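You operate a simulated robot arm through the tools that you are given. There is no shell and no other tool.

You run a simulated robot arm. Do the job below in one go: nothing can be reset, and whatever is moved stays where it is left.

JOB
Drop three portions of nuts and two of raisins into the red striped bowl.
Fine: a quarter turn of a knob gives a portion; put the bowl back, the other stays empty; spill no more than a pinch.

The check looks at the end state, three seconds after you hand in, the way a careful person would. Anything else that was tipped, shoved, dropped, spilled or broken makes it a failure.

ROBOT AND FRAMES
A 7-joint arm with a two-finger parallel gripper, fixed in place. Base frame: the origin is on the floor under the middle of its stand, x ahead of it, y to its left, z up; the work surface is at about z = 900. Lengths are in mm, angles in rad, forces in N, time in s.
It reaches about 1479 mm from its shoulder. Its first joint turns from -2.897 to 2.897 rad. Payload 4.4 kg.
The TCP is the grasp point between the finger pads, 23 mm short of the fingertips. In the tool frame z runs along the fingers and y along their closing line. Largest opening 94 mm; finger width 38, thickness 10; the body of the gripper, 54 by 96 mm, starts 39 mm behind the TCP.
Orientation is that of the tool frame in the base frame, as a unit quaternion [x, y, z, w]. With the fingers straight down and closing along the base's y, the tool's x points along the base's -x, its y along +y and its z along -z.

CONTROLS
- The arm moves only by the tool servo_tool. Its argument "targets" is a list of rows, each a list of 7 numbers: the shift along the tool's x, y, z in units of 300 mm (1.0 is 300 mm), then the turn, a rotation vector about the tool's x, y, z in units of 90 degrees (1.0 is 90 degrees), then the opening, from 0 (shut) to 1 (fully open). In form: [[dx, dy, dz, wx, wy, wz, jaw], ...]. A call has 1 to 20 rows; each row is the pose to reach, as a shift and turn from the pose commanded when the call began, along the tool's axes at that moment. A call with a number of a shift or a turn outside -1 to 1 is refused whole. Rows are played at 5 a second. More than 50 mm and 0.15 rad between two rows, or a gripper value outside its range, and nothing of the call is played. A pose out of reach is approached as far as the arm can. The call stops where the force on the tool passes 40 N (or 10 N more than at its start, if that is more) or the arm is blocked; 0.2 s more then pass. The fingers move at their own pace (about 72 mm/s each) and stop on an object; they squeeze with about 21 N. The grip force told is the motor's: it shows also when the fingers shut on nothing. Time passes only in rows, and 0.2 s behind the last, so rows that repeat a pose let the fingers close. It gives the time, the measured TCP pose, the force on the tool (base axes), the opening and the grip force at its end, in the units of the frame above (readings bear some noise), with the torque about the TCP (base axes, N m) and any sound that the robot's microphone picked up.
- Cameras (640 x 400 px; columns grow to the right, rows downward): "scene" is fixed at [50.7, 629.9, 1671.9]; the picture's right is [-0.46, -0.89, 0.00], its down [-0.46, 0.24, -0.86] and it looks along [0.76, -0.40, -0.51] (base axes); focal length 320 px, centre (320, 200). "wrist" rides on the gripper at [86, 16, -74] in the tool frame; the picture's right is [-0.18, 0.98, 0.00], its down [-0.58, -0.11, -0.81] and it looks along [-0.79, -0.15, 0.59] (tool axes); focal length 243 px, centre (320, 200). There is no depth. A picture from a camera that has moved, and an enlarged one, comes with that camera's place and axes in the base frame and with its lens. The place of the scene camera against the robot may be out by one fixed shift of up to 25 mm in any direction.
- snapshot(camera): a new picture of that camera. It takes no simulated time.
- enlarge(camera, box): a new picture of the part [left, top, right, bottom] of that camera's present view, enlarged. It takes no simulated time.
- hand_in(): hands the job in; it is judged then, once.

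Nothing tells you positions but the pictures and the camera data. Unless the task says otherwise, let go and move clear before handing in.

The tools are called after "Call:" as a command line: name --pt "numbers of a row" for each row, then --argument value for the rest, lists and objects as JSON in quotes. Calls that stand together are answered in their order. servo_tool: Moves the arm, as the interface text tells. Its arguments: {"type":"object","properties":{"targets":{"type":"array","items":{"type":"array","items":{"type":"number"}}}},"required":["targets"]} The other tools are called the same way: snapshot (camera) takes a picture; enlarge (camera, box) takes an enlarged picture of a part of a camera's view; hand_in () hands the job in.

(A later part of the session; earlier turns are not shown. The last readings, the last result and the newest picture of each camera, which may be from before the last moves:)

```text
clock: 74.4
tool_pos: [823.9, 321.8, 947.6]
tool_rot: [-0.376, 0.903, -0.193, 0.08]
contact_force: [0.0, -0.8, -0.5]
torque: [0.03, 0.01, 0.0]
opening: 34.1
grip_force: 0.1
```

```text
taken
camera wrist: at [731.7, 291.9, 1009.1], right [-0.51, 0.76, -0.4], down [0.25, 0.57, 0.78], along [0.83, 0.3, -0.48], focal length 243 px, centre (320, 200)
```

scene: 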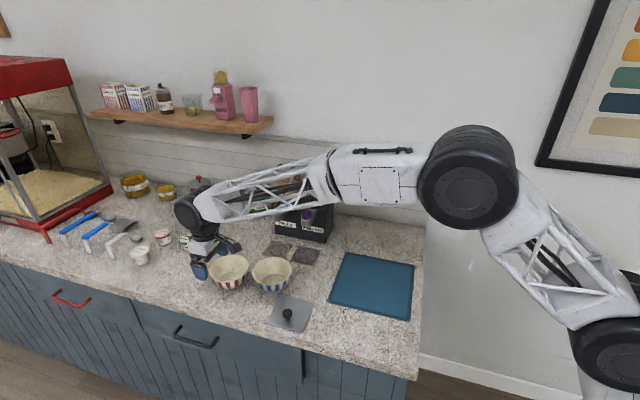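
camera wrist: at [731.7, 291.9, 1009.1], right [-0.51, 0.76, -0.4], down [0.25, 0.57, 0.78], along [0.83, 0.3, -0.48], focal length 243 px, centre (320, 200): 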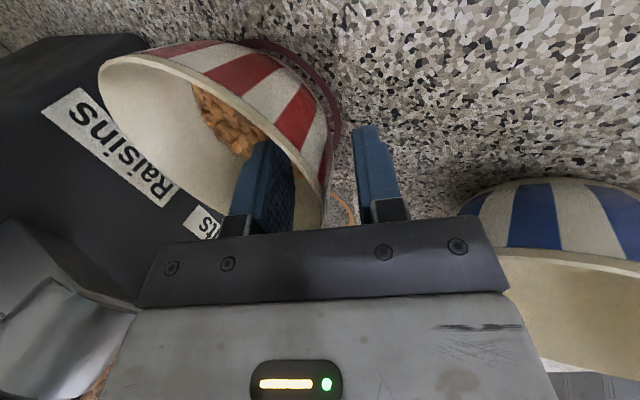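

The bowl is released on the raisins ring. I'll retreat along the tool axis, straighten, rise and turn the wrist to the knob orientation.

Call:
servo_tool --pt "0 0 -0.067 0 0 0 0.36" --pt "0 0 -0.133 0 0 0 0.36" --pt "0 0 -0.2 0 0 0 0.36" --pt "0 0 -0.267 0 0 0 0.36" --pt "0 0 -0.267 0 0 0 0.36"

Call:
servo_tool --pt "0 -0.034 -0.076 -0.067 0 0 0.36" --pt "0 -0.068 -0.152 -0.133 0 0 0.36" --pt "0 -0.102 -0.229 -0.2 0 0 0.36" --pt "0 -0.136 -0.305 -0.267 0 0 0.36" --pt "0 -0.202 -0.453 -0.267 0 0 0.36" --pt "0 -0.202 -0.453 -0.267 0 0 0.36"

Call:
servo_tool --pt "0 0 0 0 0 0.085 0.42" --pt "0 0 0 0 0 0.17 0.42" --pt "0 0 0 0 0 0.255 0.42" --pt "0 0 0 0 0 0.34 0.42" --pt "0 0 0 0 0 0.425 0.42" --pt "0 0 0 0 0 0.51 0.42" --pt "0 0 0 0 0 0.595 0.42" --pt "0 0 0 0 0 0.68 0.42" --pt "0 0 0 0 0 0.765 0.42" --pt "0 0 0 0 0 0.85 0.42" --pt "0 0 0 0 0 0.93 0.42" --pt "0 0 0 0 0 1.0 0.42" --pt "0 0 0 0 0 1.0 0.42"

Call:
snapshot --camera "wrist"

Call:
enlarge --camera "scene" --box '[200, 150, 360, 270]'

```text
clock: 75.6
tool_pos: [799.9, 342.4, 1021.2]
tool_rot: [-0.376, 0.903, -0.192, 0.08]
contact_force: [0.4, 0.0, -1.1]
torque: [-0.02, -0.04, -0.02]
opening: 33.9
grip_force: 0.1
```

```text
clock: 77.0
tool_pos: [797.9, 345.9, 1166.9]
tool_rot: [-0.385, 0.923, 0.0, 0.0]
contact_force: [-0.3, 0.4, 0.0]
torque: [-0.02, 0.0, 0.03]
opening: 33.8
grip_force: 0.0
```

```text
clock: 79.8
tool_pos: [800.8, 344.4, 1169.4]
tool_rot: [0.381, 0.924, 0.001, 0.0]
contact_force: [0.4, -0.5, 0.0]
torque: [0.04, -0.01, -0.02]
opening: 39.5
grip_force: 0.1
```

```text
taken
camera wrist: at [751.3, 416.3, 1244.3], right [0.82, 0.57, 0.0], down [0.34, -0.49, 0.81], along [0.46, -0.66, -0.59], focal length 243 px, centre (320, 200)
```

wrist: 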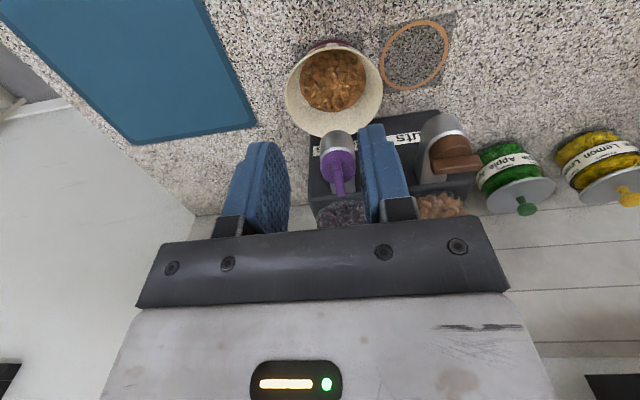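

```text
3.33 times, centred on (280, 210) of scene
camera zoom: at [50.7, 629.9, 1671.9], right [-0.46, -0.89, 0.0], down [-0.46, 0.24, -0.86], along [0.76, -0.4, -0.51], focal length 1067 px, centre (453, 167)
```

zoom: 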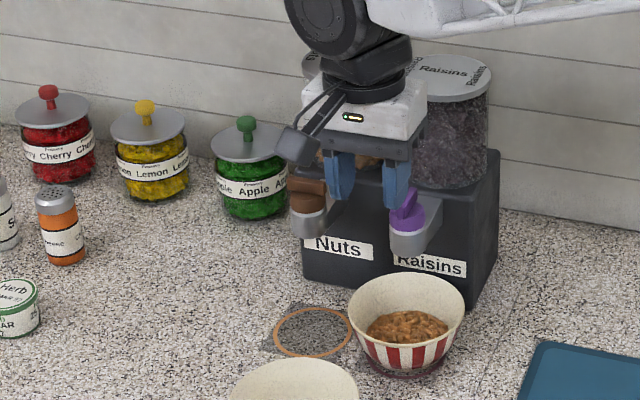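

The view is clear and the bowl is under the raisins spout. I'll hover over the raisins knob and refine its position.

Call:
servo_tool --pt "-0.109 0 0 0 0 0 0.42" --pt "-0.217 -0.001 0 0 0 0 0.42" --pt "-0.326 -0.001 0 0 0 0 0.42" --pt "-0.326 -0.001 0 0 0 0 0.42" --pt "-0.326 -0.001 0 0 0 0 0.42"

Call:
enlarge --camera "wrist" --box '[280, 20, 370, 140]'

Call:
snapshot --camera "wrist"

```text
clock: 81.0
tool_pos: [868.5, 274.2, 1170.9]
tool_rot: [0.381, 0.925, 0.0, 0.0]
contact_force: [0.0, -0.2, -0.3]
torque: [0.01, 0.02, 0.03]
opening: 39.9
grip_force: 0.2
```

```text
3.33 times, centred on (325, 80) of wrist
camera zoom: at [819.5, 346.4, 1244.6], right [0.82, 0.57, 0.0], down [0.34, -0.49, 0.81], along [0.46, -0.66, -0.59], focal length 809 px, centre (303, 600)
```

zoom: 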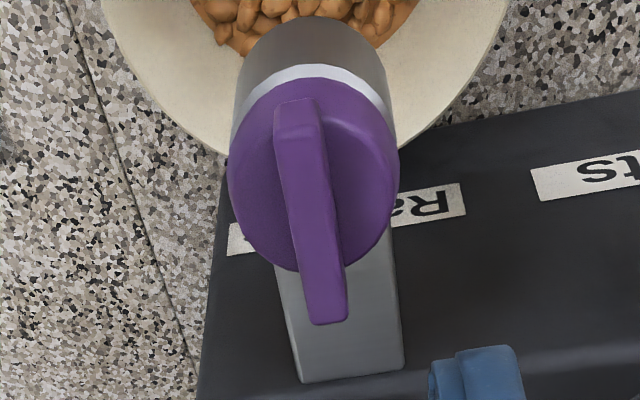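

```text
taken
camera wrist: at [819.5, 346.4, 1244.6], right [0.82, 0.57, 0.0], down [0.34, -0.49, 0.81], along [0.46, -0.66, -0.59], focal length 243 px, centre (320, 200)
```

wrist: 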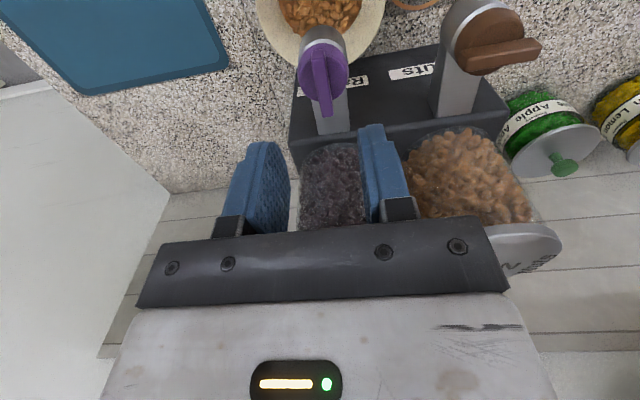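

The raisins knob is at (870.6, 274.7), as predicted from the ring spacing. I'll correct by 1.5 mm, descend onto the bar and cage it loosely.

Call:
servo_tool --pt "-0.003 0.0045 0.06 0 0 0 0.42" --pt "-0.003 0.0045 0.12 0 0 0 0.42" --pt "-0.003 0.0045 0.18 0 0 0 0.42" --pt "-0.003 0.0045 0.21 0 0 0 0.42" --pt "-0.003 0.0045 0.232 0 0 0 0.42" --pt "-0.003 0.0045 0.232 0 0 0 0.42"

Call:
enlarge --camera "wrist" --box '[220, 60, 420, 240]'

```text
clock: 82.4
tool_pos: [870.9, 274.8, 1100.4]
tool_rot: [0.381, 0.925, -0.001, 0.0]
contact_force: [0.6, 0.1, -0.3]
torque: [0.0, -0.01, -0.02]
opening: 39.4
grip_force: 0.1
```

```text
2.22 times, centred on (320, 150) of wrist
camera zoom: at [821.8, 348.3, 1175.0], right [0.82, 0.57, 0.0], down [0.34, -0.49, 0.81], along [0.46, -0.66, -0.59], focal length 539 px, centre (320, 311)
```

zoom: 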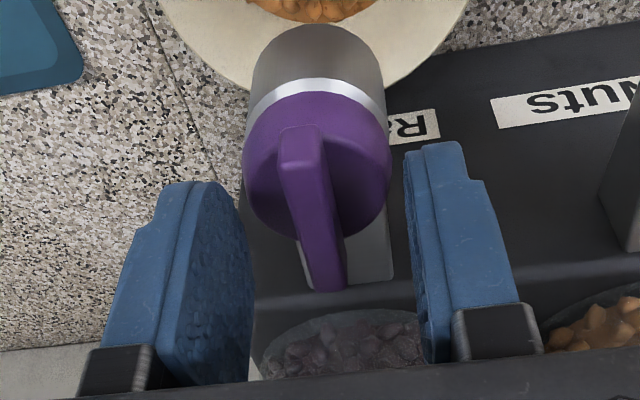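

The alignment looks right and there's no contact. I'll cage the bar, then make the first clockwise quarter turn.

Call:
servo_tool --pt "0 -0.0015 0 0 0 0 0.25" --pt "0 -0.0015 0 0 0 0 0.12" --pt "0 -0.0015 0 0 0 0 0.12" --pt "0 -0.0015 0 0 0 0 0.12"

Call:
enlarge --camera "wrist" --box '[270, 80, 370, 200]'

```text
clock: 83.4
tool_pos: [869.8, 274.7, 1099.6]
tool_rot: [0.381, 0.925, 0.0, 0.0]
contact_force: [0.2, -0.7, -0.5]
torque: [0.0, -0.04, 0.02]
opening: 11.3
grip_force: 0.1
```

```text
3.33 times, centred on (320, 140) of wrist
camera zoom: at [821.5, 347.6, 1174.9], right [0.82, 0.57, 0.0], down [0.34, -0.49, 0.81], along [0.46, -0.66, -0.59], focal length 809 px, centre (320, 400)
```

zoom: 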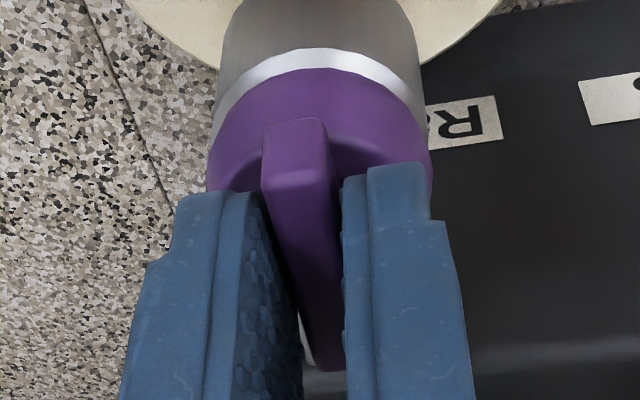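

Call:
servo_tool --pt "0 0 0 0 0 0.08 0.12" --pt "0 0 0 0 0 0.16 0.12" --pt "0 0 0 0 0 0.24 0.12" --pt "0 0 0 0 0 0.32 0.12" --pt "0 0 0 0 0 0.4 0.12" --pt "0 0 0 0 0 0.48 0.12" --pt "0 0 0 0 0 0.5 0.12" --pt "0 0 0 0 0 0.5 0.12"

Call:
enlarge --camera "wrist" --box '[220, 0, 420, 240]'

Call:
enlarge --camera "scene" --box '[230, 180, 350, 270]'

```text
clock: 85.2
tool_pos: [870.2, 274.0, 1099.7]
tool_rot: [0.706, 0.708, 0.0, 0.001]
contact_force: [0.0, -0.4, 0.0]
torque: [0.01, 0.02, 0.02]
opening: 11.4
grip_force: 0.7
```

```text
1.67 times, centred on (320, 120) of wrist
camera zoom: at [887.6, 361.5, 1175.1], right [0.98, -0.18, 0.0], down [-0.11, -0.58, 0.81], along [-0.15, -0.79, -0.59], focal length 404 px, centre (320, 333)
```

zoom: 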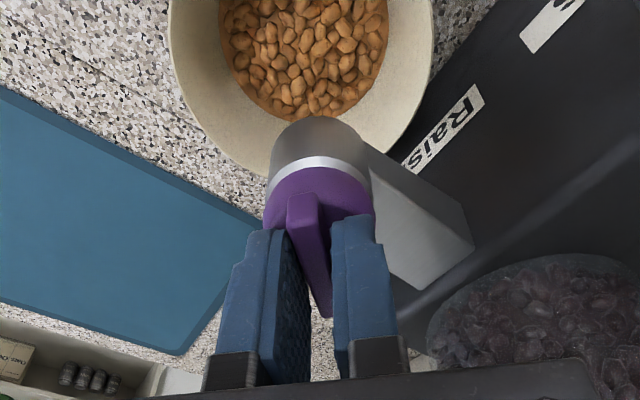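

```text
4.44 times, centred on (290, 225) of scene
camera zoom: at [50.7, 629.9, 1671.9], right [-0.46, -0.89, 0.0], down [-0.46, 0.24, -0.86], along [0.76, -0.4, -0.51], focal length 1422 px, centre (453, 89)
```

zoom: 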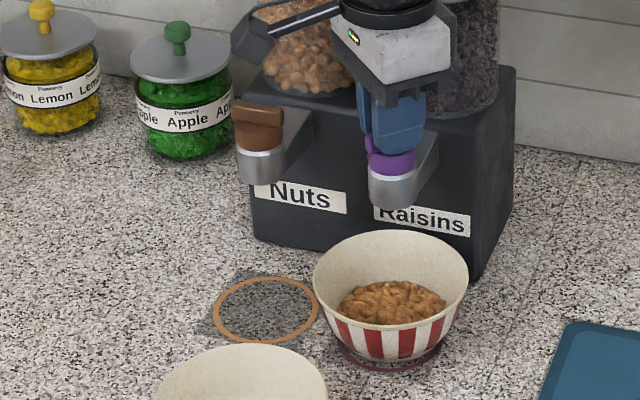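

The first half of the quarter turn went smoothly, and nothing has dropped yet, as expected. I'll continue to 90°.

Call:
servo_tool --pt "0 0 0 0 0 0.08 0.12" --pt "0 0 0 0 0 0.16 0.12" --pt "0 0 0 0 0 0.24 0.12" --pt "0 0 0 0 0 0.32 0.12" --pt "0 0 0 0 0 0.4 0.12" --pt "0 0 0 0 0 0.48 0.12" --pt "0 0 0 0 0 0.5 0.12" --pt "0 0 0 0 0 0.5 0.12" --pt "0 0 0 0 0 0.5 0.12"

Call:
enlarge --camera "wrist" --box '[220, 0, 420, 240]'

Call:
enlarge --camera "scene" --box '[230, 180, 350, 270]'

```text
clock: 87.2
tool_pos: [869.4, 274.5, 1100.6]
tool_rot: [0.924, 0.383, 0.001, 0.0]
contact_force: [0.6, -0.4, 0.3]
torque: [0.0, 0.03, 0.03]
opening: 11.1
grip_force: 0.1
```

```text
1.67 times, centred on (320, 120) of wrist
camera zoom: at [943.9, 324.9, 1174.5], right [0.57, -0.82, 0.0], down [-0.49, -0.34, 0.81], along [-0.66, -0.46, -0.59], focal length 404 px, centre (320, 333)
```

zoom: 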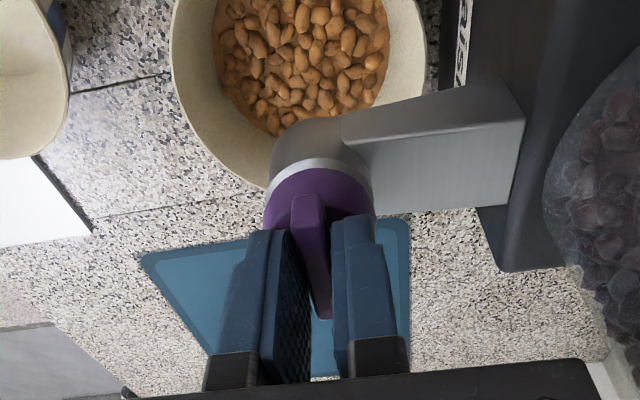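

```text
4.44 times, centred on (290, 225) of scene
camera zoom: at [50.7, 629.9, 1671.9], right [-0.46, -0.89, 0.0], down [-0.46, 0.24, -0.86], along [0.76, -0.4, -0.51], focal length 1422 px, centre (453, 89)
```

zoom: 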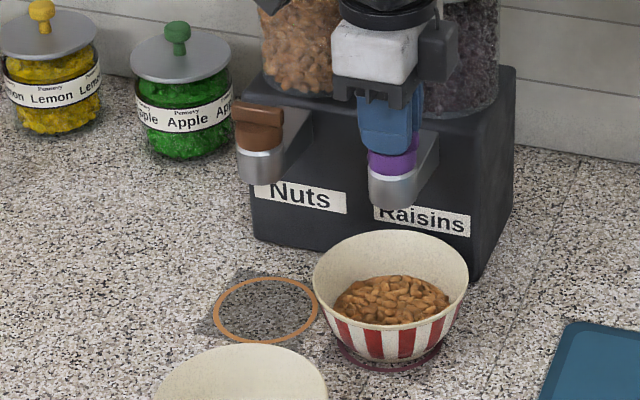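

The pile has risen by one step. I'll look closely at the bowl contents before continuing.

Call:
enlarge --camera "wrist" --box '[270, 0, 370, 90]'

Call:
enlarge --camera "scene" --box '[285, 230, 320, 265]'

```text
4.44 times, centred on (320, 45) of wrist
camera zoom: at [943.9, 324.9, 1174.5], right [0.57, -0.82, 0.0], down [-0.49, -0.34, 0.81], along [-0.66, -0.46, -0.59], focal length 1078 px, centre (320, 889)
```

zoom: 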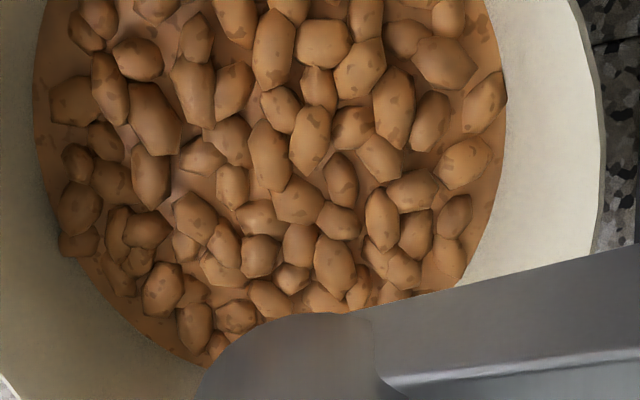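

```text
11.43 times, centred on (302, 248) of scene
camera zoom: at [50.7, 629.9, 1671.9], right [-0.46, -0.89, 0.0], down [-0.46, 0.24, -0.86], along [0.76, -0.4, -0.51], focal length 3657 px, centre (520, -343)
```

zoom: 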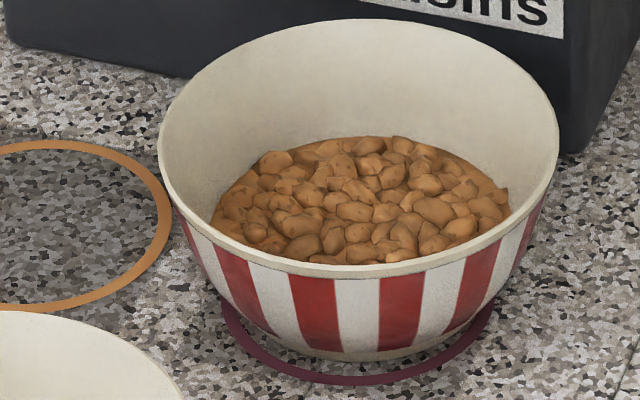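

The heap rose by one portion, though it's drawn in one look so raisins don't show separately. I'll square up at 90°, open, rise and unwind for the second quarter.

Call:
servo_tool --pt "0 0 0 0 0 0 0.06" --pt "0 0 0 0 0 0 0.0" --pt "0 0 0 0 0 0 0.0" --pt "0 0 0 0 0 0 0.0"

Call:
servo_tool --pt "0 0 0 0 0 0 0.2" --pt "0 0 0 0 0 0 0.42" --pt "0 0 0 0 0 0 0.42" --pt "0 0 -0.05 0 0 0 0.42" --pt "0 0 -0.1 0 0 0 0.42" --pt "0 0 -0.15 0 0 0 0.42" --pt "0 0 -0.15 0 0 -0.085 0.42" --pt "0 0 -0.15 0 0 -0.17 0.42" --pt "0 0 -0.15 0 0 -0.255 0.42" --pt "0 0 -0.15 0 0 -0.34 0.42" --pt "0 0 -0.15 0 0 -0.425 0.42" --pt "0 0 -0.15 0 0 -0.51 0.42" --pt "0 0 -0.15 0 0 -0.595 0.42" --pt "0 0 -0.15 0 0 -0.68 0.42" --pt "0 0 -0.15 0 0 -0.765 0.42" --pt "0 0 -0.15 0 0 -0.85 0.42" --pt "0 0 -0.15 0 0 -0.93 0.42" --pt "0 0 -0.15 0 0 -1.0 0.42" --pt "0 0 -0.15 0 0 -1.0 0.42"

Call:
servo_tool --pt "0 0 0 0 0 -0.085 0.42" --pt "0 0 0 0 0 -0.17 0.42" --pt "0 0 0 0 0 -0.255 0.42" --pt "0 0 0 0 0 -0.34 0.42" --pt "0 0 0 0 0 -0.425 0.42" --pt "0 0 0 0 0 -0.51 0.42" --pt "0 0 0 0 0 -0.595 0.42" --pt "0 0 0 0 0 -0.68 0.42" --pt "0 0 0 0 0 -0.765 0.42" --pt "0 0 0 0 0 -0.85 0.42" --pt "0 0 0 0 0 -0.93 0.42" --pt "0 0 0 0 0 -1.0 0.42" --pt "0 0 0 0 0 -1.0 0.42"

Call:
enlarge --camera "wrist" --box '[220, 40, 420, 240]'

Call:
enlarge --camera "scene" --box '[230, 180, 350, 270]'

```text
clock: 88.2
tool_pos: [869.9, 274.3, 1100.5]
tool_rot: [0.923, 0.384, -0.001, 0.0]
contact_force: [-5.4, 0.9, 0.7]
torque: [-0.13, 0.19, 0.01]
opening: 8.9
grip_force: 44.9
```

```text
clock: 92.2
tool_pos: [871.2, 275.1, 1145.2]
tool_rot: [0.38, 0.925, 0.0, 0.0]
contact_force: [-0.1, -0.1, 0.8]
torque: [-0.02, -0.02, -0.02]
opening: 39.4
grip_force: 0.1
```

```text
clock: 95.0
tool_pos: [870.5, 273.9, 1145.3]
tool_rot: [-0.385, 0.923, 0.001, 0.0]
contact_force: [0.0, 0.0, -0.3]
torque: [0.04, 0.02, 0.04]
opening: 39.7
grip_force: 0.1
```

```text
2.00 times, centred on (320, 140) of wrist
camera zoom: at [799.4, 224.5, 1219.4], right [-0.57, 0.82, 0.0], down [0.49, 0.34, 0.81], along [0.66, 0.46, -0.59], focal length 485 px, centre (320, 320)
```

zoom: 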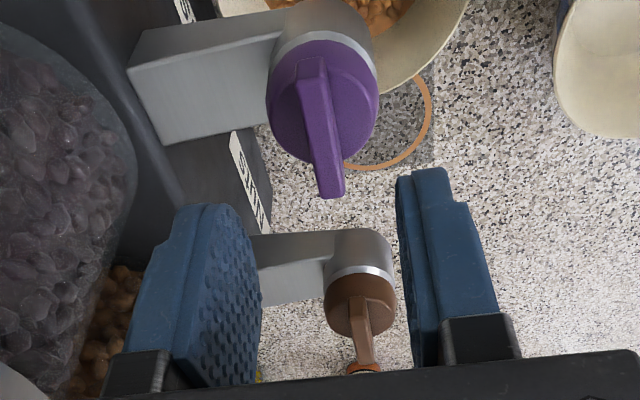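

```text
4.44 times, centred on (290, 225) of scene
camera zoom: at [50.7, 629.9, 1671.9], right [-0.46, -0.89, 0.0], down [-0.46, 0.24, -0.86], along [0.76, -0.4, -0.51], focal length 1422 px, centre (453, 89)
```

zoom: 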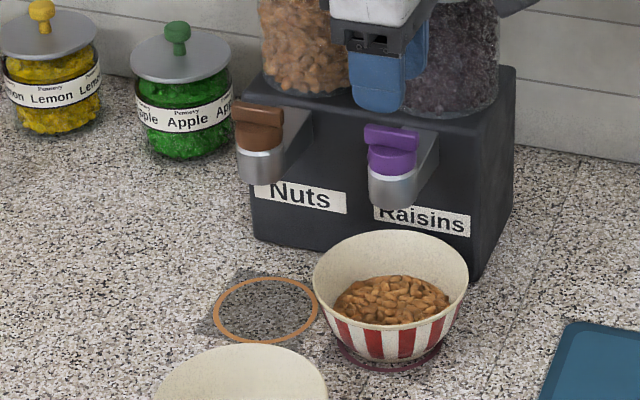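

The knob is at exactly 90° and the jaws line up again. I'll descend, cage the bar, and check.

Call:
servo_tool --pt "0 0 0.05 0 0 0 0.42" --pt "0 0 0.1 0 0 0 0.42" --pt "0 0 0.148 0 0 0 0.42" --pt "0 0 0.148 0 0 0 0.42" --pt "0 0 0.148 0 0 0 0.25" --pt "0 0 0.148 0 0 0 0.12" --pt "0 0 0.148 0 0 0 0.12" --pt "0 0 0.148 0 0 0 0.12"

Call:
enlarge --camera "wrist" --box '[220, 60, 420, 240]'

```text
clock: 96.8
tool_pos: [870.0, 274.1, 1100.4]
tool_rot: [-0.384, 0.923, 0.001, -0.001]
contact_force: [-0.7, 0.1, 0.4]
torque: [0.02, 0.0, 0.0]
opening: 11.3
grip_force: 0.7
```

```text
2.22 times, centred on (320, 150) of wrist
camera zoom: at [799.8, 224.3, 1175.8], right [-0.57, 0.82, 0.0], down [0.49, 0.34, 0.81], along [0.66, 0.46, -0.59], focal length 539 px, centre (320, 311)
```

zoom: 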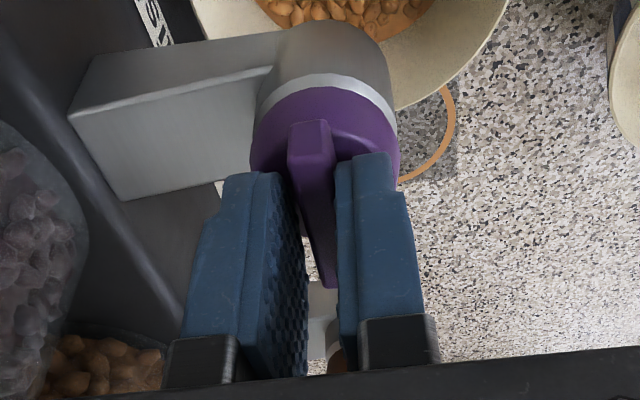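

The bar is caged without load. Now the second raisins quarter turn, clockwise 90°.

Call:
servo_tool --pt "0 0 0 0 0 0.08 0.12" --pt "0 0 0 0 0 0.16 0.12" --pt "0 0 0 0 0 0.24 0.12" --pt "0 0 0 0 0 0.32 0.12" --pt "0 0 0 0 0 0.4 0.12" --pt "0 0 0 0 0 0.48 0.12" --pt "0 0 0 0 0 0.56 0.12" --pt "0 0 0 0 0 0.64 0.12" --pt "0 0 0 0 0 0.72 0.12" --pt "0 0 0 0 0 0.8 0.12" --pt "0 0 0 0 0 0.88 0.12" --pt "0 0 0 0 0 0.96 0.12" --pt "0 0 0 0 0 1.0 0.12" --pt "0 0 0 0 0 1.0 0.12" --pt "0 0 0 0 0 1.0 0.12"

Call:
enlarge --camera "wrist" --box '[220, 0, 420, 240]'

Call:
enlarge --camera "scene" --box '[230, 180, 350, 270]'

Call:
enlarge --camera "scene" --box '[285, 230, 320, 265]'

```text
clock: 100.0
tool_pos: [870.6, 274.1, 1099.9]
tool_rot: [0.382, 0.924, 0.0, 0.0]
contact_force: [0.6, 0.2, 0.0]
torque: [-0.01, -0.02, -0.02]
opening: 11.3
grip_force: 0.0
```

```text
1.67 times, centred on (320, 120) of wrist
camera zoom: at [821.5, 347.3, 1175.7], right [0.82, 0.57, 0.0], down [0.34, -0.49, 0.81], along [0.46, -0.66, -0.59], focal length 404 px, centre (320, 333)
```

zoom: 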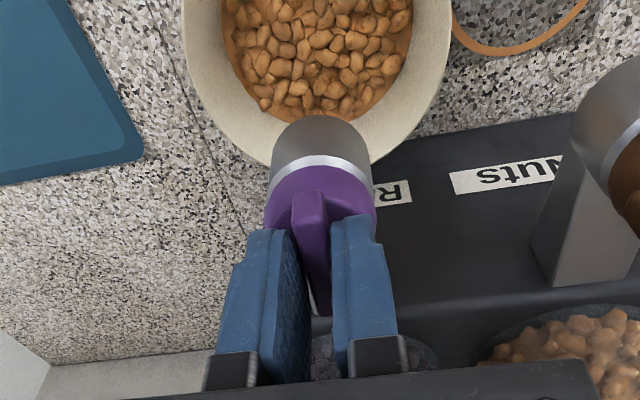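

```text
4.44 times, centred on (290, 225) of scene
camera zoom: at [50.7, 629.9, 1671.9], right [-0.46, -0.89, 0.0], down [-0.46, 0.24, -0.86], along [0.76, -0.4, -0.51], focal length 1422 px, centre (453, 89)
```

zoom: 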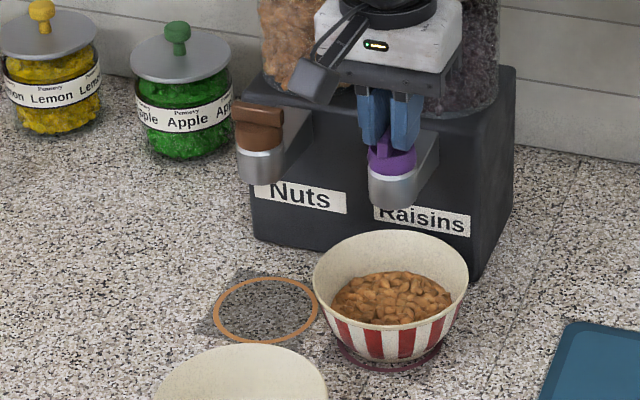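

```text
11.43 times, centred on (302, 248) of scene
camera zoom: at [50.7, 629.9, 1671.9], right [-0.46, -0.89, 0.0], down [-0.46, 0.24, -0.86], along [0.76, -0.4, -0.51], focal length 3657 px, centre (520, -343)
```

zoom: 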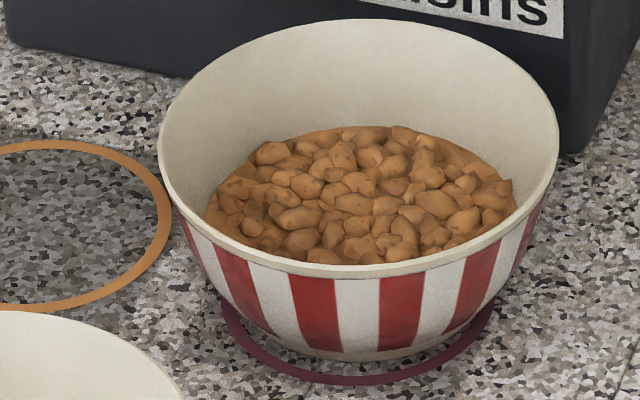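

The heap rose one more step, so that's five portions: three of nuts and two of raisins. I'll square the knob, open and rise straight off it.

Call:
servo_tool --pt "0 0 0 0 0 0 0.06" --pt "0 0 0 0 0 0 0.0" --pt "0 0 0 0 0 0 0.0" --pt "0 0 0 0 0 0 0.2" --pt "0 0 0 0 0 0 0.42" --pt "0 0 0 0 0 0 0.42" --pt "0 0 -0.05 0 0 0 0.42" --pt "0 0 -0.1 0 0 0 0.42" --pt "0 0 -0.15 0 0 0 0.42" --pt "0 0 -0.235 0 0 0 0.42" --pt "0 0 -0.235 0 0 0 0.42"

Call:
servo_tool --pt "0.11 0 0 0 0 0 0.42" --pt "0.22 0 0 0 0 0 0.42" --pt "0.326 0 0 0 0 0 0.42" --pt "0.326 0 0 0 0 -0.085 0.42" --pt "0.326 0 0 0 0 -0.17 0.42" --pt "0.326 0 0 0 0 -0.255 0.42" --pt "0.326 0 0 0 0 -0.34 0.42" --pt "0.326 0 0 0 0 -0.425 0.42" --pt "0.326 0 0 0 0 -0.51 0.42" --pt "0.326 0 0 0 0 -0.595 0.42" --pt "0.326 0 0 0 0 -0.68 0.42" --pt "0.326 0 0 0 0 -0.765 0.42" --pt "0.326 0 0 0 0 -0.85 0.42" --pt "0.326 0 0 0 0 -0.93 0.42" --pt "0.326 0 0 0 0 -1.0 0.42" --pt "0.326 0 0 0 0 -1.0 0.42"

Call:
snapshot --camera "wrist"

Call:
enlarge --camera "scene" --box '[230, 180, 350, 270]'

```text
clock: 102.4
tool_pos: [871.5, 274.3, 1171.0]
tool_rot: [0.381, 0.925, 0.0, 0.0]
contact_force: [0.0, 0.0, 0.6]
torque: [-0.01, 0.02, 0.01]
opening: 39.1
grip_force: 0.0
```

```text
clock: 105.8
tool_pos: [800.4, 343.8, 1171.2]
tool_rot: [-0.384, 0.923, 0.0, 0.0]
contact_force: [-0.1, 0.3, 0.4]
torque: [0.07, -0.01, -0.04]
opening: 39.4
grip_force: 0.0
```

```text
taken
camera wrist: at [730.0, 293.4, 1245.9], right [-0.57, 0.82, 0.0], down [0.49, 0.34, 0.81], along [0.66, 0.46, -0.59], focal length 243 px, centre (320, 200)
```

wrist: 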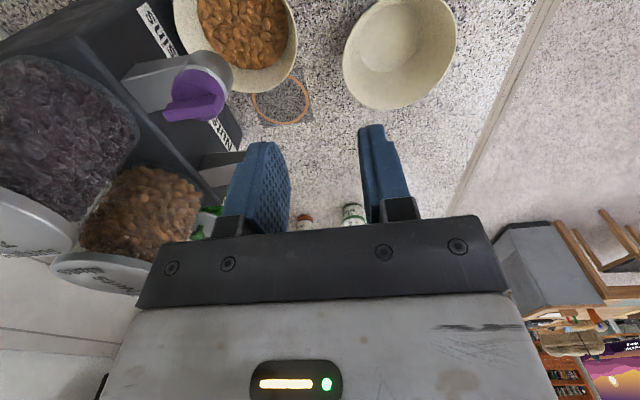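

```text
4.44 times, centred on (290, 225) of scene
camera zoom: at [50.7, 629.9, 1671.9], right [-0.46, -0.89, 0.0], down [-0.46, 0.24, -0.86], along [0.76, -0.4, -0.51], focal length 1422 px, centre (453, 89)
```

zoom: 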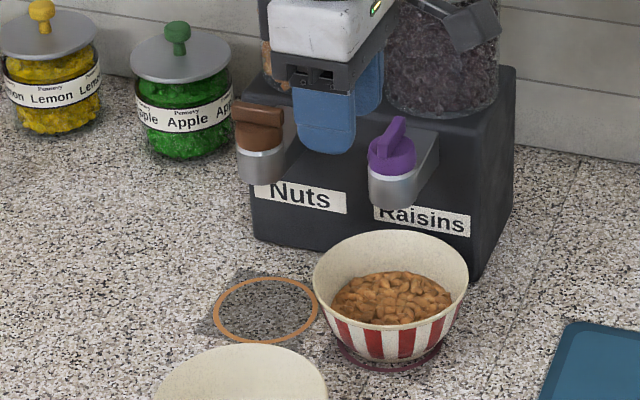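

All portions are in and nothing spilled around the bowl. I'll return to the pre-grasp pose above the bowl rim.

Call:
servo_tool --pt "0 0.001 0.1 0.03 0 0 0.36" --pt "0.001 0.002 0.2 0.09 0 0 0.36" --pt "0.001 0.003 0.3 0.15 0 0 0.36" --pt "0.002 0.003 0.4 0.21 0 0 0.36" --pt "0.002 0.003 0.501 0.267 0 0 0.36" --pt "0.002 0.003 0.501 0.267 0 0 0.36"

Call:
snapshot --camera "wrist"

```text
clock: 107.2
tool_pos: [800.0, 343.7, 1020.4]
tool_rot: [-0.375, 0.903, -0.193, 0.081]
contact_force: [0.6, 0.7, 0.4]
torque: [-0.03, 0.0, 0.02]
opening: 33.9
grip_force: 0.2
```

```text
taken
camera wrist: at [709.0, 313.2, 1082.6], right [-0.51, 0.76, -0.4], down [0.25, 0.57, 0.78], along [0.83, 0.3, -0.48], focal length 243 px, centre (320, 200)
```

wrist: 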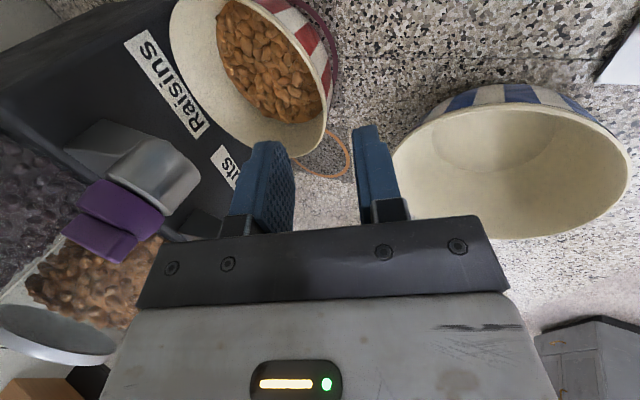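

Call:
servo_tool --pt "0 0.001 0.067 0 0 0 0.36" --pt "0 0.002 0.133 0 0 0 0.36" --pt "0 0.002 0.2 0 0 0 0.36" --pt "0 0.002 0.264 0 0 0 0.36" --pt "0 0.002 0.264 0 0 0 0.36"

Call:
snapshot --camera "wrist"

```text
clock: 108.4
tool_pos: [822.7, 320.6, 948.3]
tool_rot: [-0.375, 0.903, -0.192, 0.08]
contact_force: [0.0, -0.5, -0.6]
torque: [0.01, -0.04, 0.03]
opening: 33.9
grip_force: 0.0
```

```text
taken
camera wrist: at [730.9, 291.5, 1010.5], right [-0.51, 0.76, -0.4], down [0.25, 0.57, 0.78], along [0.83, 0.3, -0.48], focal length 243 px, centre (320, 200)
```

wrist: 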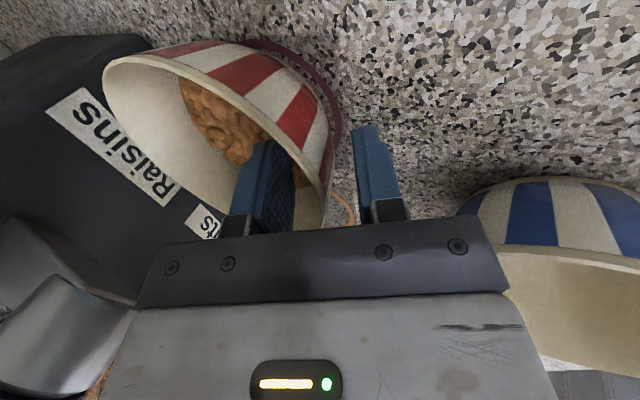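

The pose matches again. I'll close and lift 15 mm.

Call:
servo_tool --pt "0 0 0 0 0 0 0.2" --pt "0 0 0 0 0 0 0.1" --pt "0 0 0 0 0 0 0.0" --pt "0 0 0 0 0 0 0.0" --pt "0 0 0 0 0 0 0.0"

Call:
servo_tool --pt "0 -0.0068 -0.0152 0 0 0 0" --pt "0 -0.0136 -0.0305 0 0 0 0" --pt "0 -0.0203 -0.0457 0 0 0 0" --pt "0 -0.0203 -0.0457 0 0 0 0"

Call:
snapshot --camera "wrist"

Call:
enlarge --camera "scene" --box '[220, 170, 340, 270]'

```text
clock: 109.6
tool_pos: [823.9, 321.3, 950.3]
tool_rot: [-0.376, 0.903, -0.192, 0.08]
contact_force: [-0.3, 0.9, -0.3]
torque: [0.04, 0.04, 0.0]
opening: 8.0
grip_force: 21.6
```

```text
clock: 110.6
tool_pos: [822.4, 321.8, 964.6]
tool_rot: [-0.377, 0.903, -0.191, 0.08]
contact_force: [0.8, -1.0, -1.2]
torque: [0.0, 0.03, 0.0]
opening: 7.9
grip_force: 21.1
```

```text
taken
camera wrist: at [730.6, 292.5, 1025.5], right [-0.51, 0.76, -0.4], down [0.25, 0.57, 0.78], along [0.83, 0.3, -0.48], focal length 243 px, centre (320, 200)
```

wrist: 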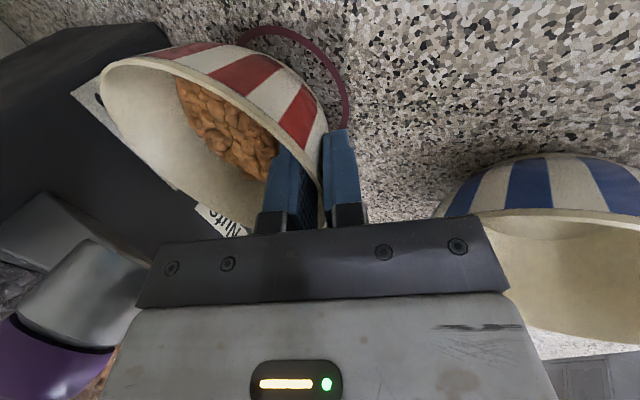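

```text
4.00 times, centred on (280, 220) of scene
camera zoom: at [50.7, 629.9, 1671.9], right [-0.46, -0.89, 0.0], down [-0.46, 0.24, -0.86], along [0.76, -0.4, -0.51], focal length 1280 px, centre (480, 120)
```

zoom: 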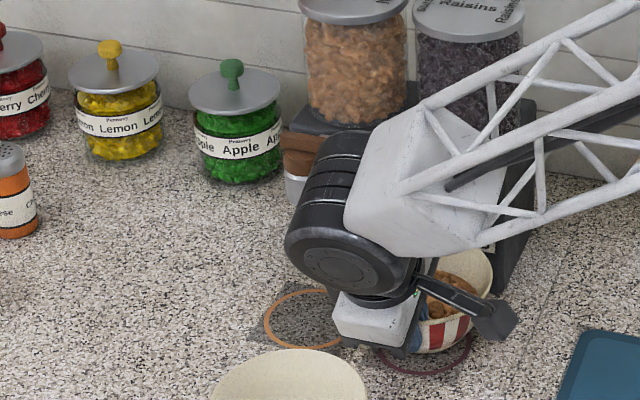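

The bowl is lifted securely with all its contents. I'll retrace the route back, first sliding left past the nuts ring.

Call:
servo_tool --pt "-0.073 0.0005 0 0 0 0 0" --pt "-0.147 0.001 0 0 0 0 0" --pt "-0.22 0.0016 -0.001 0 0 0 0" --pt "-0.293 0.002 -0.001 0 0 0 0" --pt "-0.3667 0.0026 -0.001 0 0 0 0" --pt "-0.3667 0.0026 -0.001 0 0 0 0"

Call:
servo_tool --pt "-0.047 0.0505 -0.03 0 0 0 0" --pt "-0.095 0.101 -0.06 0 0 0 0" --pt "-0.142 0.1515 -0.0895 0 0 0 0" --pt "-0.189 0.202 -0.119 0 0 0 0" --pt "-0.237 0.2525 -0.149 0 0 0 0" --pt "-0.284 0.303 -0.179 0 0 0 0" --pt "-0.284 0.303 -0.179 0 0 0 0"

Call:
snapshot --camera "wrist"

Call:
enlarge --camera "scene" --box '[180, 190, 340, 310]'

```text
clock: 112.0
tool_pos: [900.1, 400.2, 964.5]
tool_rot: [-0.375, 0.903, -0.191, 0.081]
contact_force: [0.4, 1.0, -0.7]
torque: [0.06, 0.03, -0.03]
opening: 8.1
grip_force: 21.0
```

```text
clock: 113.6
tool_pos: [885.4, 534.4, 974.1]
tool_rot: [-0.377, 0.903, -0.192, 0.08]
contact_force: [0.6, -0.5, -0.9]
torque: [0.02, 0.02, 0.01]
opening: 8.2
grip_force: 21.0
```

```text
taken
camera wrist: at [793.2, 504.7, 1036.8], right [-0.51, 0.76, -0.4], down [0.25, 0.57, 0.78], along [0.83, 0.3, -0.48], focal length 243 px, centre (320, 200)
```

wrist: 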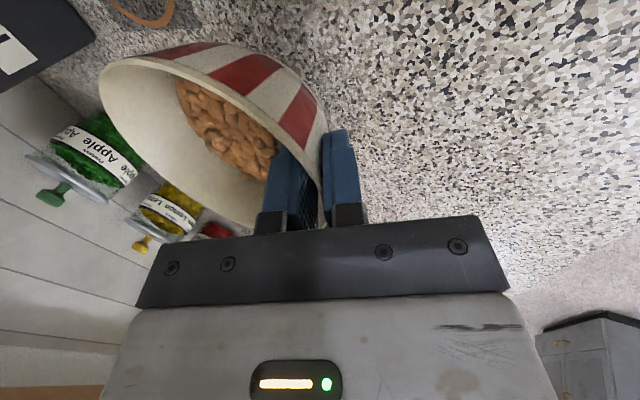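

```text
3.33 times, centred on (260, 250) of scene
camera zoom: at [50.7, 629.9, 1671.9], right [-0.46, -0.89, 0.0], down [-0.46, 0.24, -0.86], along [0.76, -0.4, -0.51], focal length 1067 px, centre (520, 33)
```

zoom: 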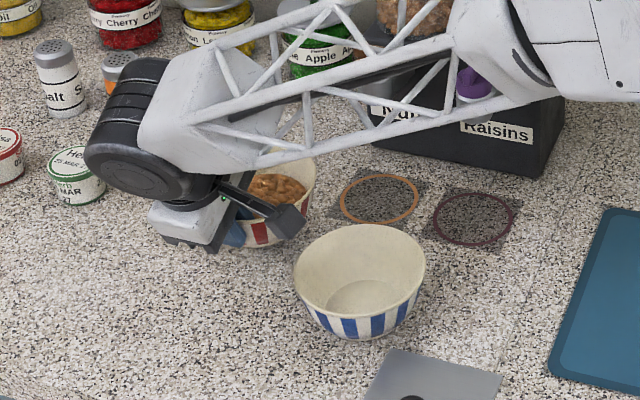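

The bowl is past the blue bowl's corner. Now I'll bring it straight forward to its original spot, still lifted.

Call:
servo_tool --pt "0.0045 0.068 -0.03 0 0 0 0" --pt "0.009 0.137 -0.061 0 0 0 0" --pt "0.0135 0.205 -0.091 0 0 0 0" --pt "0.018 0.2735 -0.1217 0 0 0 0" --pt "0.018 0.2735 -0.1217 0 0 0 0"

Call:
snapshot --camera "wrist"

Call:
enlarge --camera "scene" --box '[190, 230, 350, 330]'

```text
clock: 114.8
tool_pos: [818.2, 595.2, 975.5]
tool_rot: [-0.375, 0.903, -0.191, 0.08]
contact_force: [0.4, -0.2, -0.4]
torque: [0.01, 0.04, 0.01]
opening: 8.0
grip_force: 21.2
```

```text
taken
camera wrist: at [725.6, 564.9, 1036.5], right [-0.51, 0.76, -0.4], down [0.25, 0.57, 0.78], along [0.83, 0.3, -0.48], focal length 243 px, centre (320, 200)
```

wrist: 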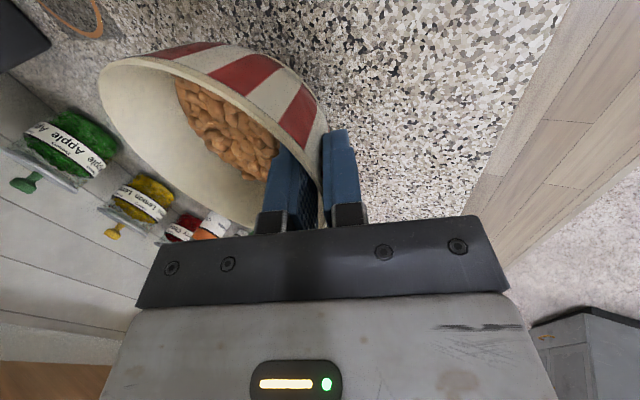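

```text
4.00 times, centred on (270, 280) of scene
camera zoom: at [50.7, 629.9, 1671.9], right [-0.46, -0.89, 0.0], down [-0.46, 0.24, -0.86], along [0.76, -0.4, -0.51], focal length 1280 px, centre (520, -120)
```

zoom: 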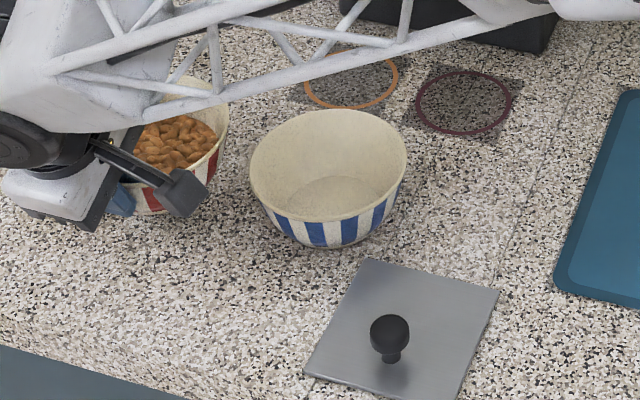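

The bowl is over its original spot, about 2 mm too far left compared with the first picture. I'll correct that while lowering to just above the counter.

Call:
servo_tool --pt "0.003 0.0122 0.0274 0 0 0 0" --pt "0.0067 0.0244 0.0548 0 0 0 0" --pt "0.0067 0.0285 0.064 0 0 0 0" --pt "0.0067 0.0285 0.064 0 0 0 0"

Call:
enlarge --camera "scene" --box '[190, 230, 350, 330]'

```text
clock: 115.8
tool_pos: [816.7, 593.2, 952.9]
tool_rot: [-0.376, 0.903, -0.193, 0.081]
contact_force: [-0.8, -0.5, -1.5]
torque: [0.03, 0.05, -0.02]
opening: 8.3
grip_force: 20.4
```

```text
4.00 times, centred on (270, 280) of scene
camera zoom: at [50.7, 629.9, 1671.9], right [-0.46, -0.89, 0.0], down [-0.46, 0.24, -0.86], along [0.76, -0.4, -0.51], focal length 1280 px, centre (520, -120)
```

zoom: 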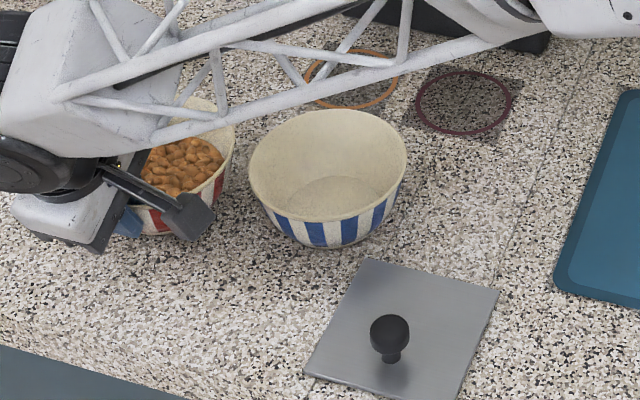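

The bowl outline now matches the first picture within a millimetre or so. I'll lower the last few millimetres.

Call:
servo_tool --pt "0 0.0027 0.0061 0 0 0 0" --pt "0 0.0047 0.0107 0 0 0 0" --pt "0 0.0047 0.0107 0 0 0 0"

```text
clock: 116.6
tool_pos: [815.0, 592.9, 949.8]
tool_rot: [-0.376, 0.903, -0.192, 0.08]
contact_force: [0.1, 0.4, -0.4]
torque: [0.05, 0.03, 0.02]
opening: 7.8
grip_force: 20.9
```

Call:
servo_tool --pt "0 0.0014 0.003 0 0 0 0" --pt "0 0.0027 0.0061 0 0 0 0" --pt "0 0.0027 0.0061 0 0 0 0"

```text
clock: 117.4
tool_pos: [816.1, 592.8, 948.2]
tool_rot: [-0.376, 0.903, -0.192, 0.08]
contact_force: [0.3, 0.2, -0.8]
torque: [0.07, 0.02, -0.01]
opening: 7.7
grip_force: 20.9
```

There's still no contact at about 948. I'll continue in 1 mm steps.

Call:
servo_tool --pt "0 0.0014 0.003 0 0 0 0" --pt "0 0.002 0.0046 0 0 0 0" --pt "0 0.002 0.0046 0 0 0 0"

```text
clock: 118.2
tool_pos: [816.0, 593.2, 948.1]
tool_rot: [-0.376, 0.903, -0.192, 0.081]
contact_force: [-2.4, -1.0, 13.4]
torque: [-0.22, -0.12, -0.03]
opening: 8.0
grip_force: 21.3
```

Contact at 13 N. I'll relieve slightly, open, and check before retreating.

Call:
servo_tool --pt "0 -0.001 -0.002 0 0 0 0" --pt "0 -0.001 -0.002 0 0 0 0" --pt "0 -0.001 -0.002 0 0 0 0.15" --pt "0 -0.001 -0.002 0 0 0 0.3" --pt "0 -0.001 -0.002 0 0 0 0.36" --pt "0 -0.001 -0.002 0 0 0 0.36"

Call:
snapshot --camera "wrist"

Call:
enlarge --camera "scene" --box '[190, 230, 350, 330]'

```text
clock: 119.6
tool_pos: [816.7, 593.0, 947.2]
tool_rot: [-0.376, 0.903, -0.192, 0.081]
contact_force: [0.9, 0.5, -0.2]
torque: [0.02, 0.02, 0.01]
opening: 33.8
grip_force: 0.0
```

```text
taken
camera wrist: at [724.7, 563.2, 1009.8], right [-0.51, 0.76, -0.4], down [0.25, 0.57, 0.78], along [0.83, 0.3, -0.48], focal length 243 px, centre (320, 200)
```

wrist: 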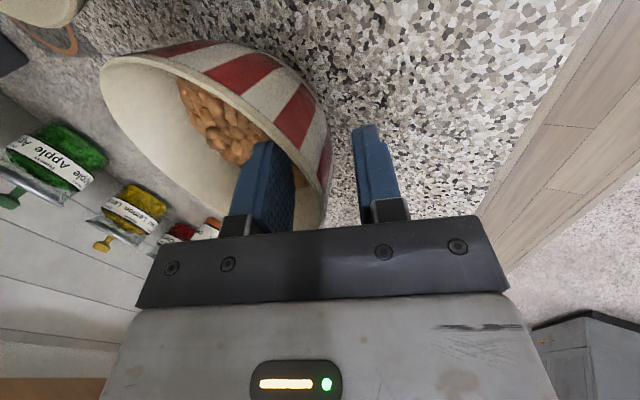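

```text
4.00 times, centred on (270, 280) of scene
camera zoom: at [50.7, 629.9, 1671.9], right [-0.46, -0.89, 0.0], down [-0.46, 0.24, -0.86], along [0.76, -0.4, -0.51], focal length 1280 px, centre (520, -120)
```

zoom: 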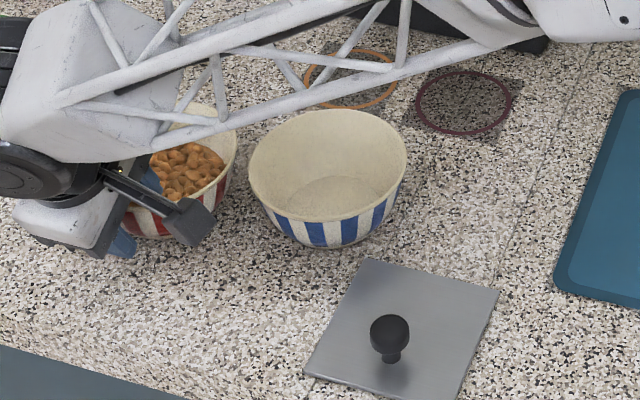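

The bowl is free and level. I'll retreat along the tool axis, straighten and rise well clear.

Call:
servo_tool --pt "0 0 -0.067 0 0 0 0.36" --pt "0 0 -0.133 0 0 0 0.36" --pt "0 0 -0.2 0 0 0 0.36" --pt "0 0 -0.267 0 0 0 0.36" --pt "0 0 -0.267 0 0 0 0.36"

Call:
servo_tool --pt "0 -0.034 -0.076 -0.067 0 0 0.36" --pt "0 -0.068 -0.152 -0.133 0 0 0.36" --pt "0 -0.102 -0.229 -0.2 0 0 0.36" --pt "0 -0.136 -0.305 -0.267 0 0 0.36" --pt "0 -0.188 -0.42 -0.267 0 0 0.36" --pt "0 -0.24 -0.535 -0.267 0 0 0.36" --pt "0 -0.29 -0.65 -0.267 0 0 0.36" --pt "0 -0.29 -0.65 -0.267 0 0 0.36"

Call:
enlarge --camera "scene" --box '[190, 230, 350, 330]'

Call:
snapshot --camera "scene"

Call:
snapshot --camera "wrist"

```text
clock: 120.8
tool_pos: [793.6, 615.0, 1019.8]
tool_rot: [-0.376, 0.903, -0.192, 0.079]
contact_force: [-0.1, -0.6, 0.5]
torque: [0.02, -0.01, -0.02]
opening: 34.0
grip_force: 0.1
```

```text
clock: 122.6
tool_pos: [792.9, 615.2, 1236.1]
tool_rot: [-0.385, 0.923, -0.001, 0.0]
contact_force: [0.0, -0.7, -0.9]
torque: [0.01, 0.0, 0.0]
opening: 33.5
grip_force: 0.0
```

```text
4.00 times, centred on (270, 280) of scene
camera zoom: at [50.7, 629.9, 1671.9], right [-0.46, -0.89, 0.0], down [-0.46, 0.24, -0.86], along [0.76, -0.4, -0.51], focal length 1280 px, centre (520, -120)
```

zoom: 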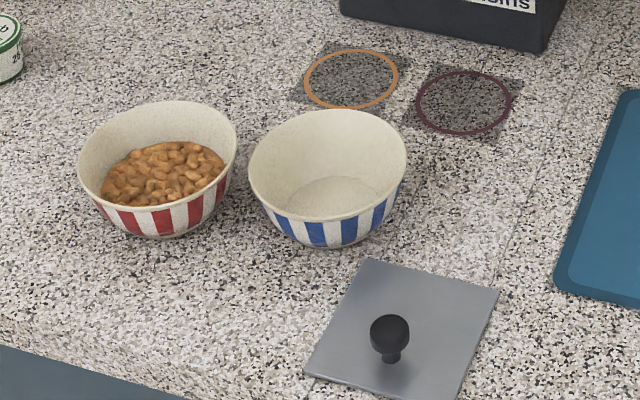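

```text
taken
```

scene: 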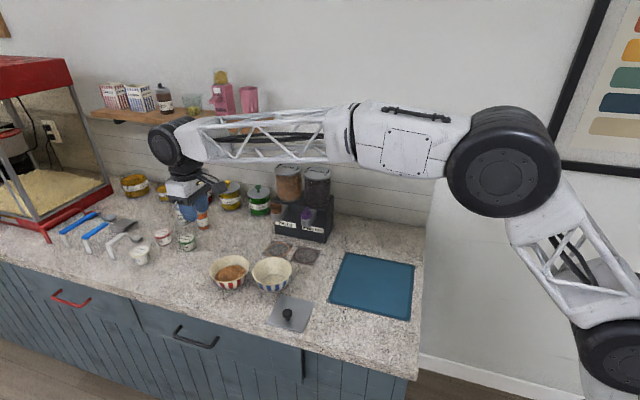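

```text
taken
camera wrist: at [722.3, 565.0, 1310.7], right [-0.57, 0.82, 0.0], down [0.49, 0.34, 0.81], along [0.66, 0.46, -0.59], focal length 243 px, centre (320, 200)
```

wrist: 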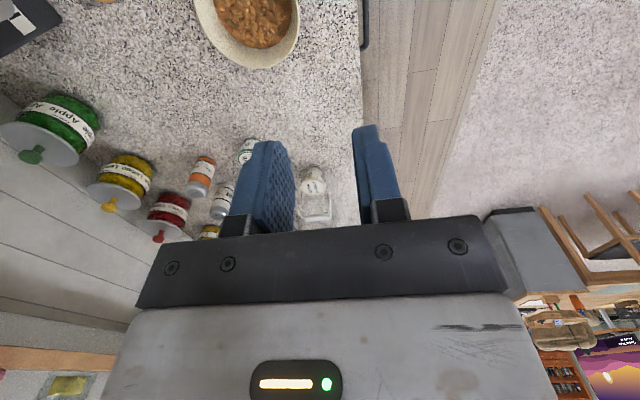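

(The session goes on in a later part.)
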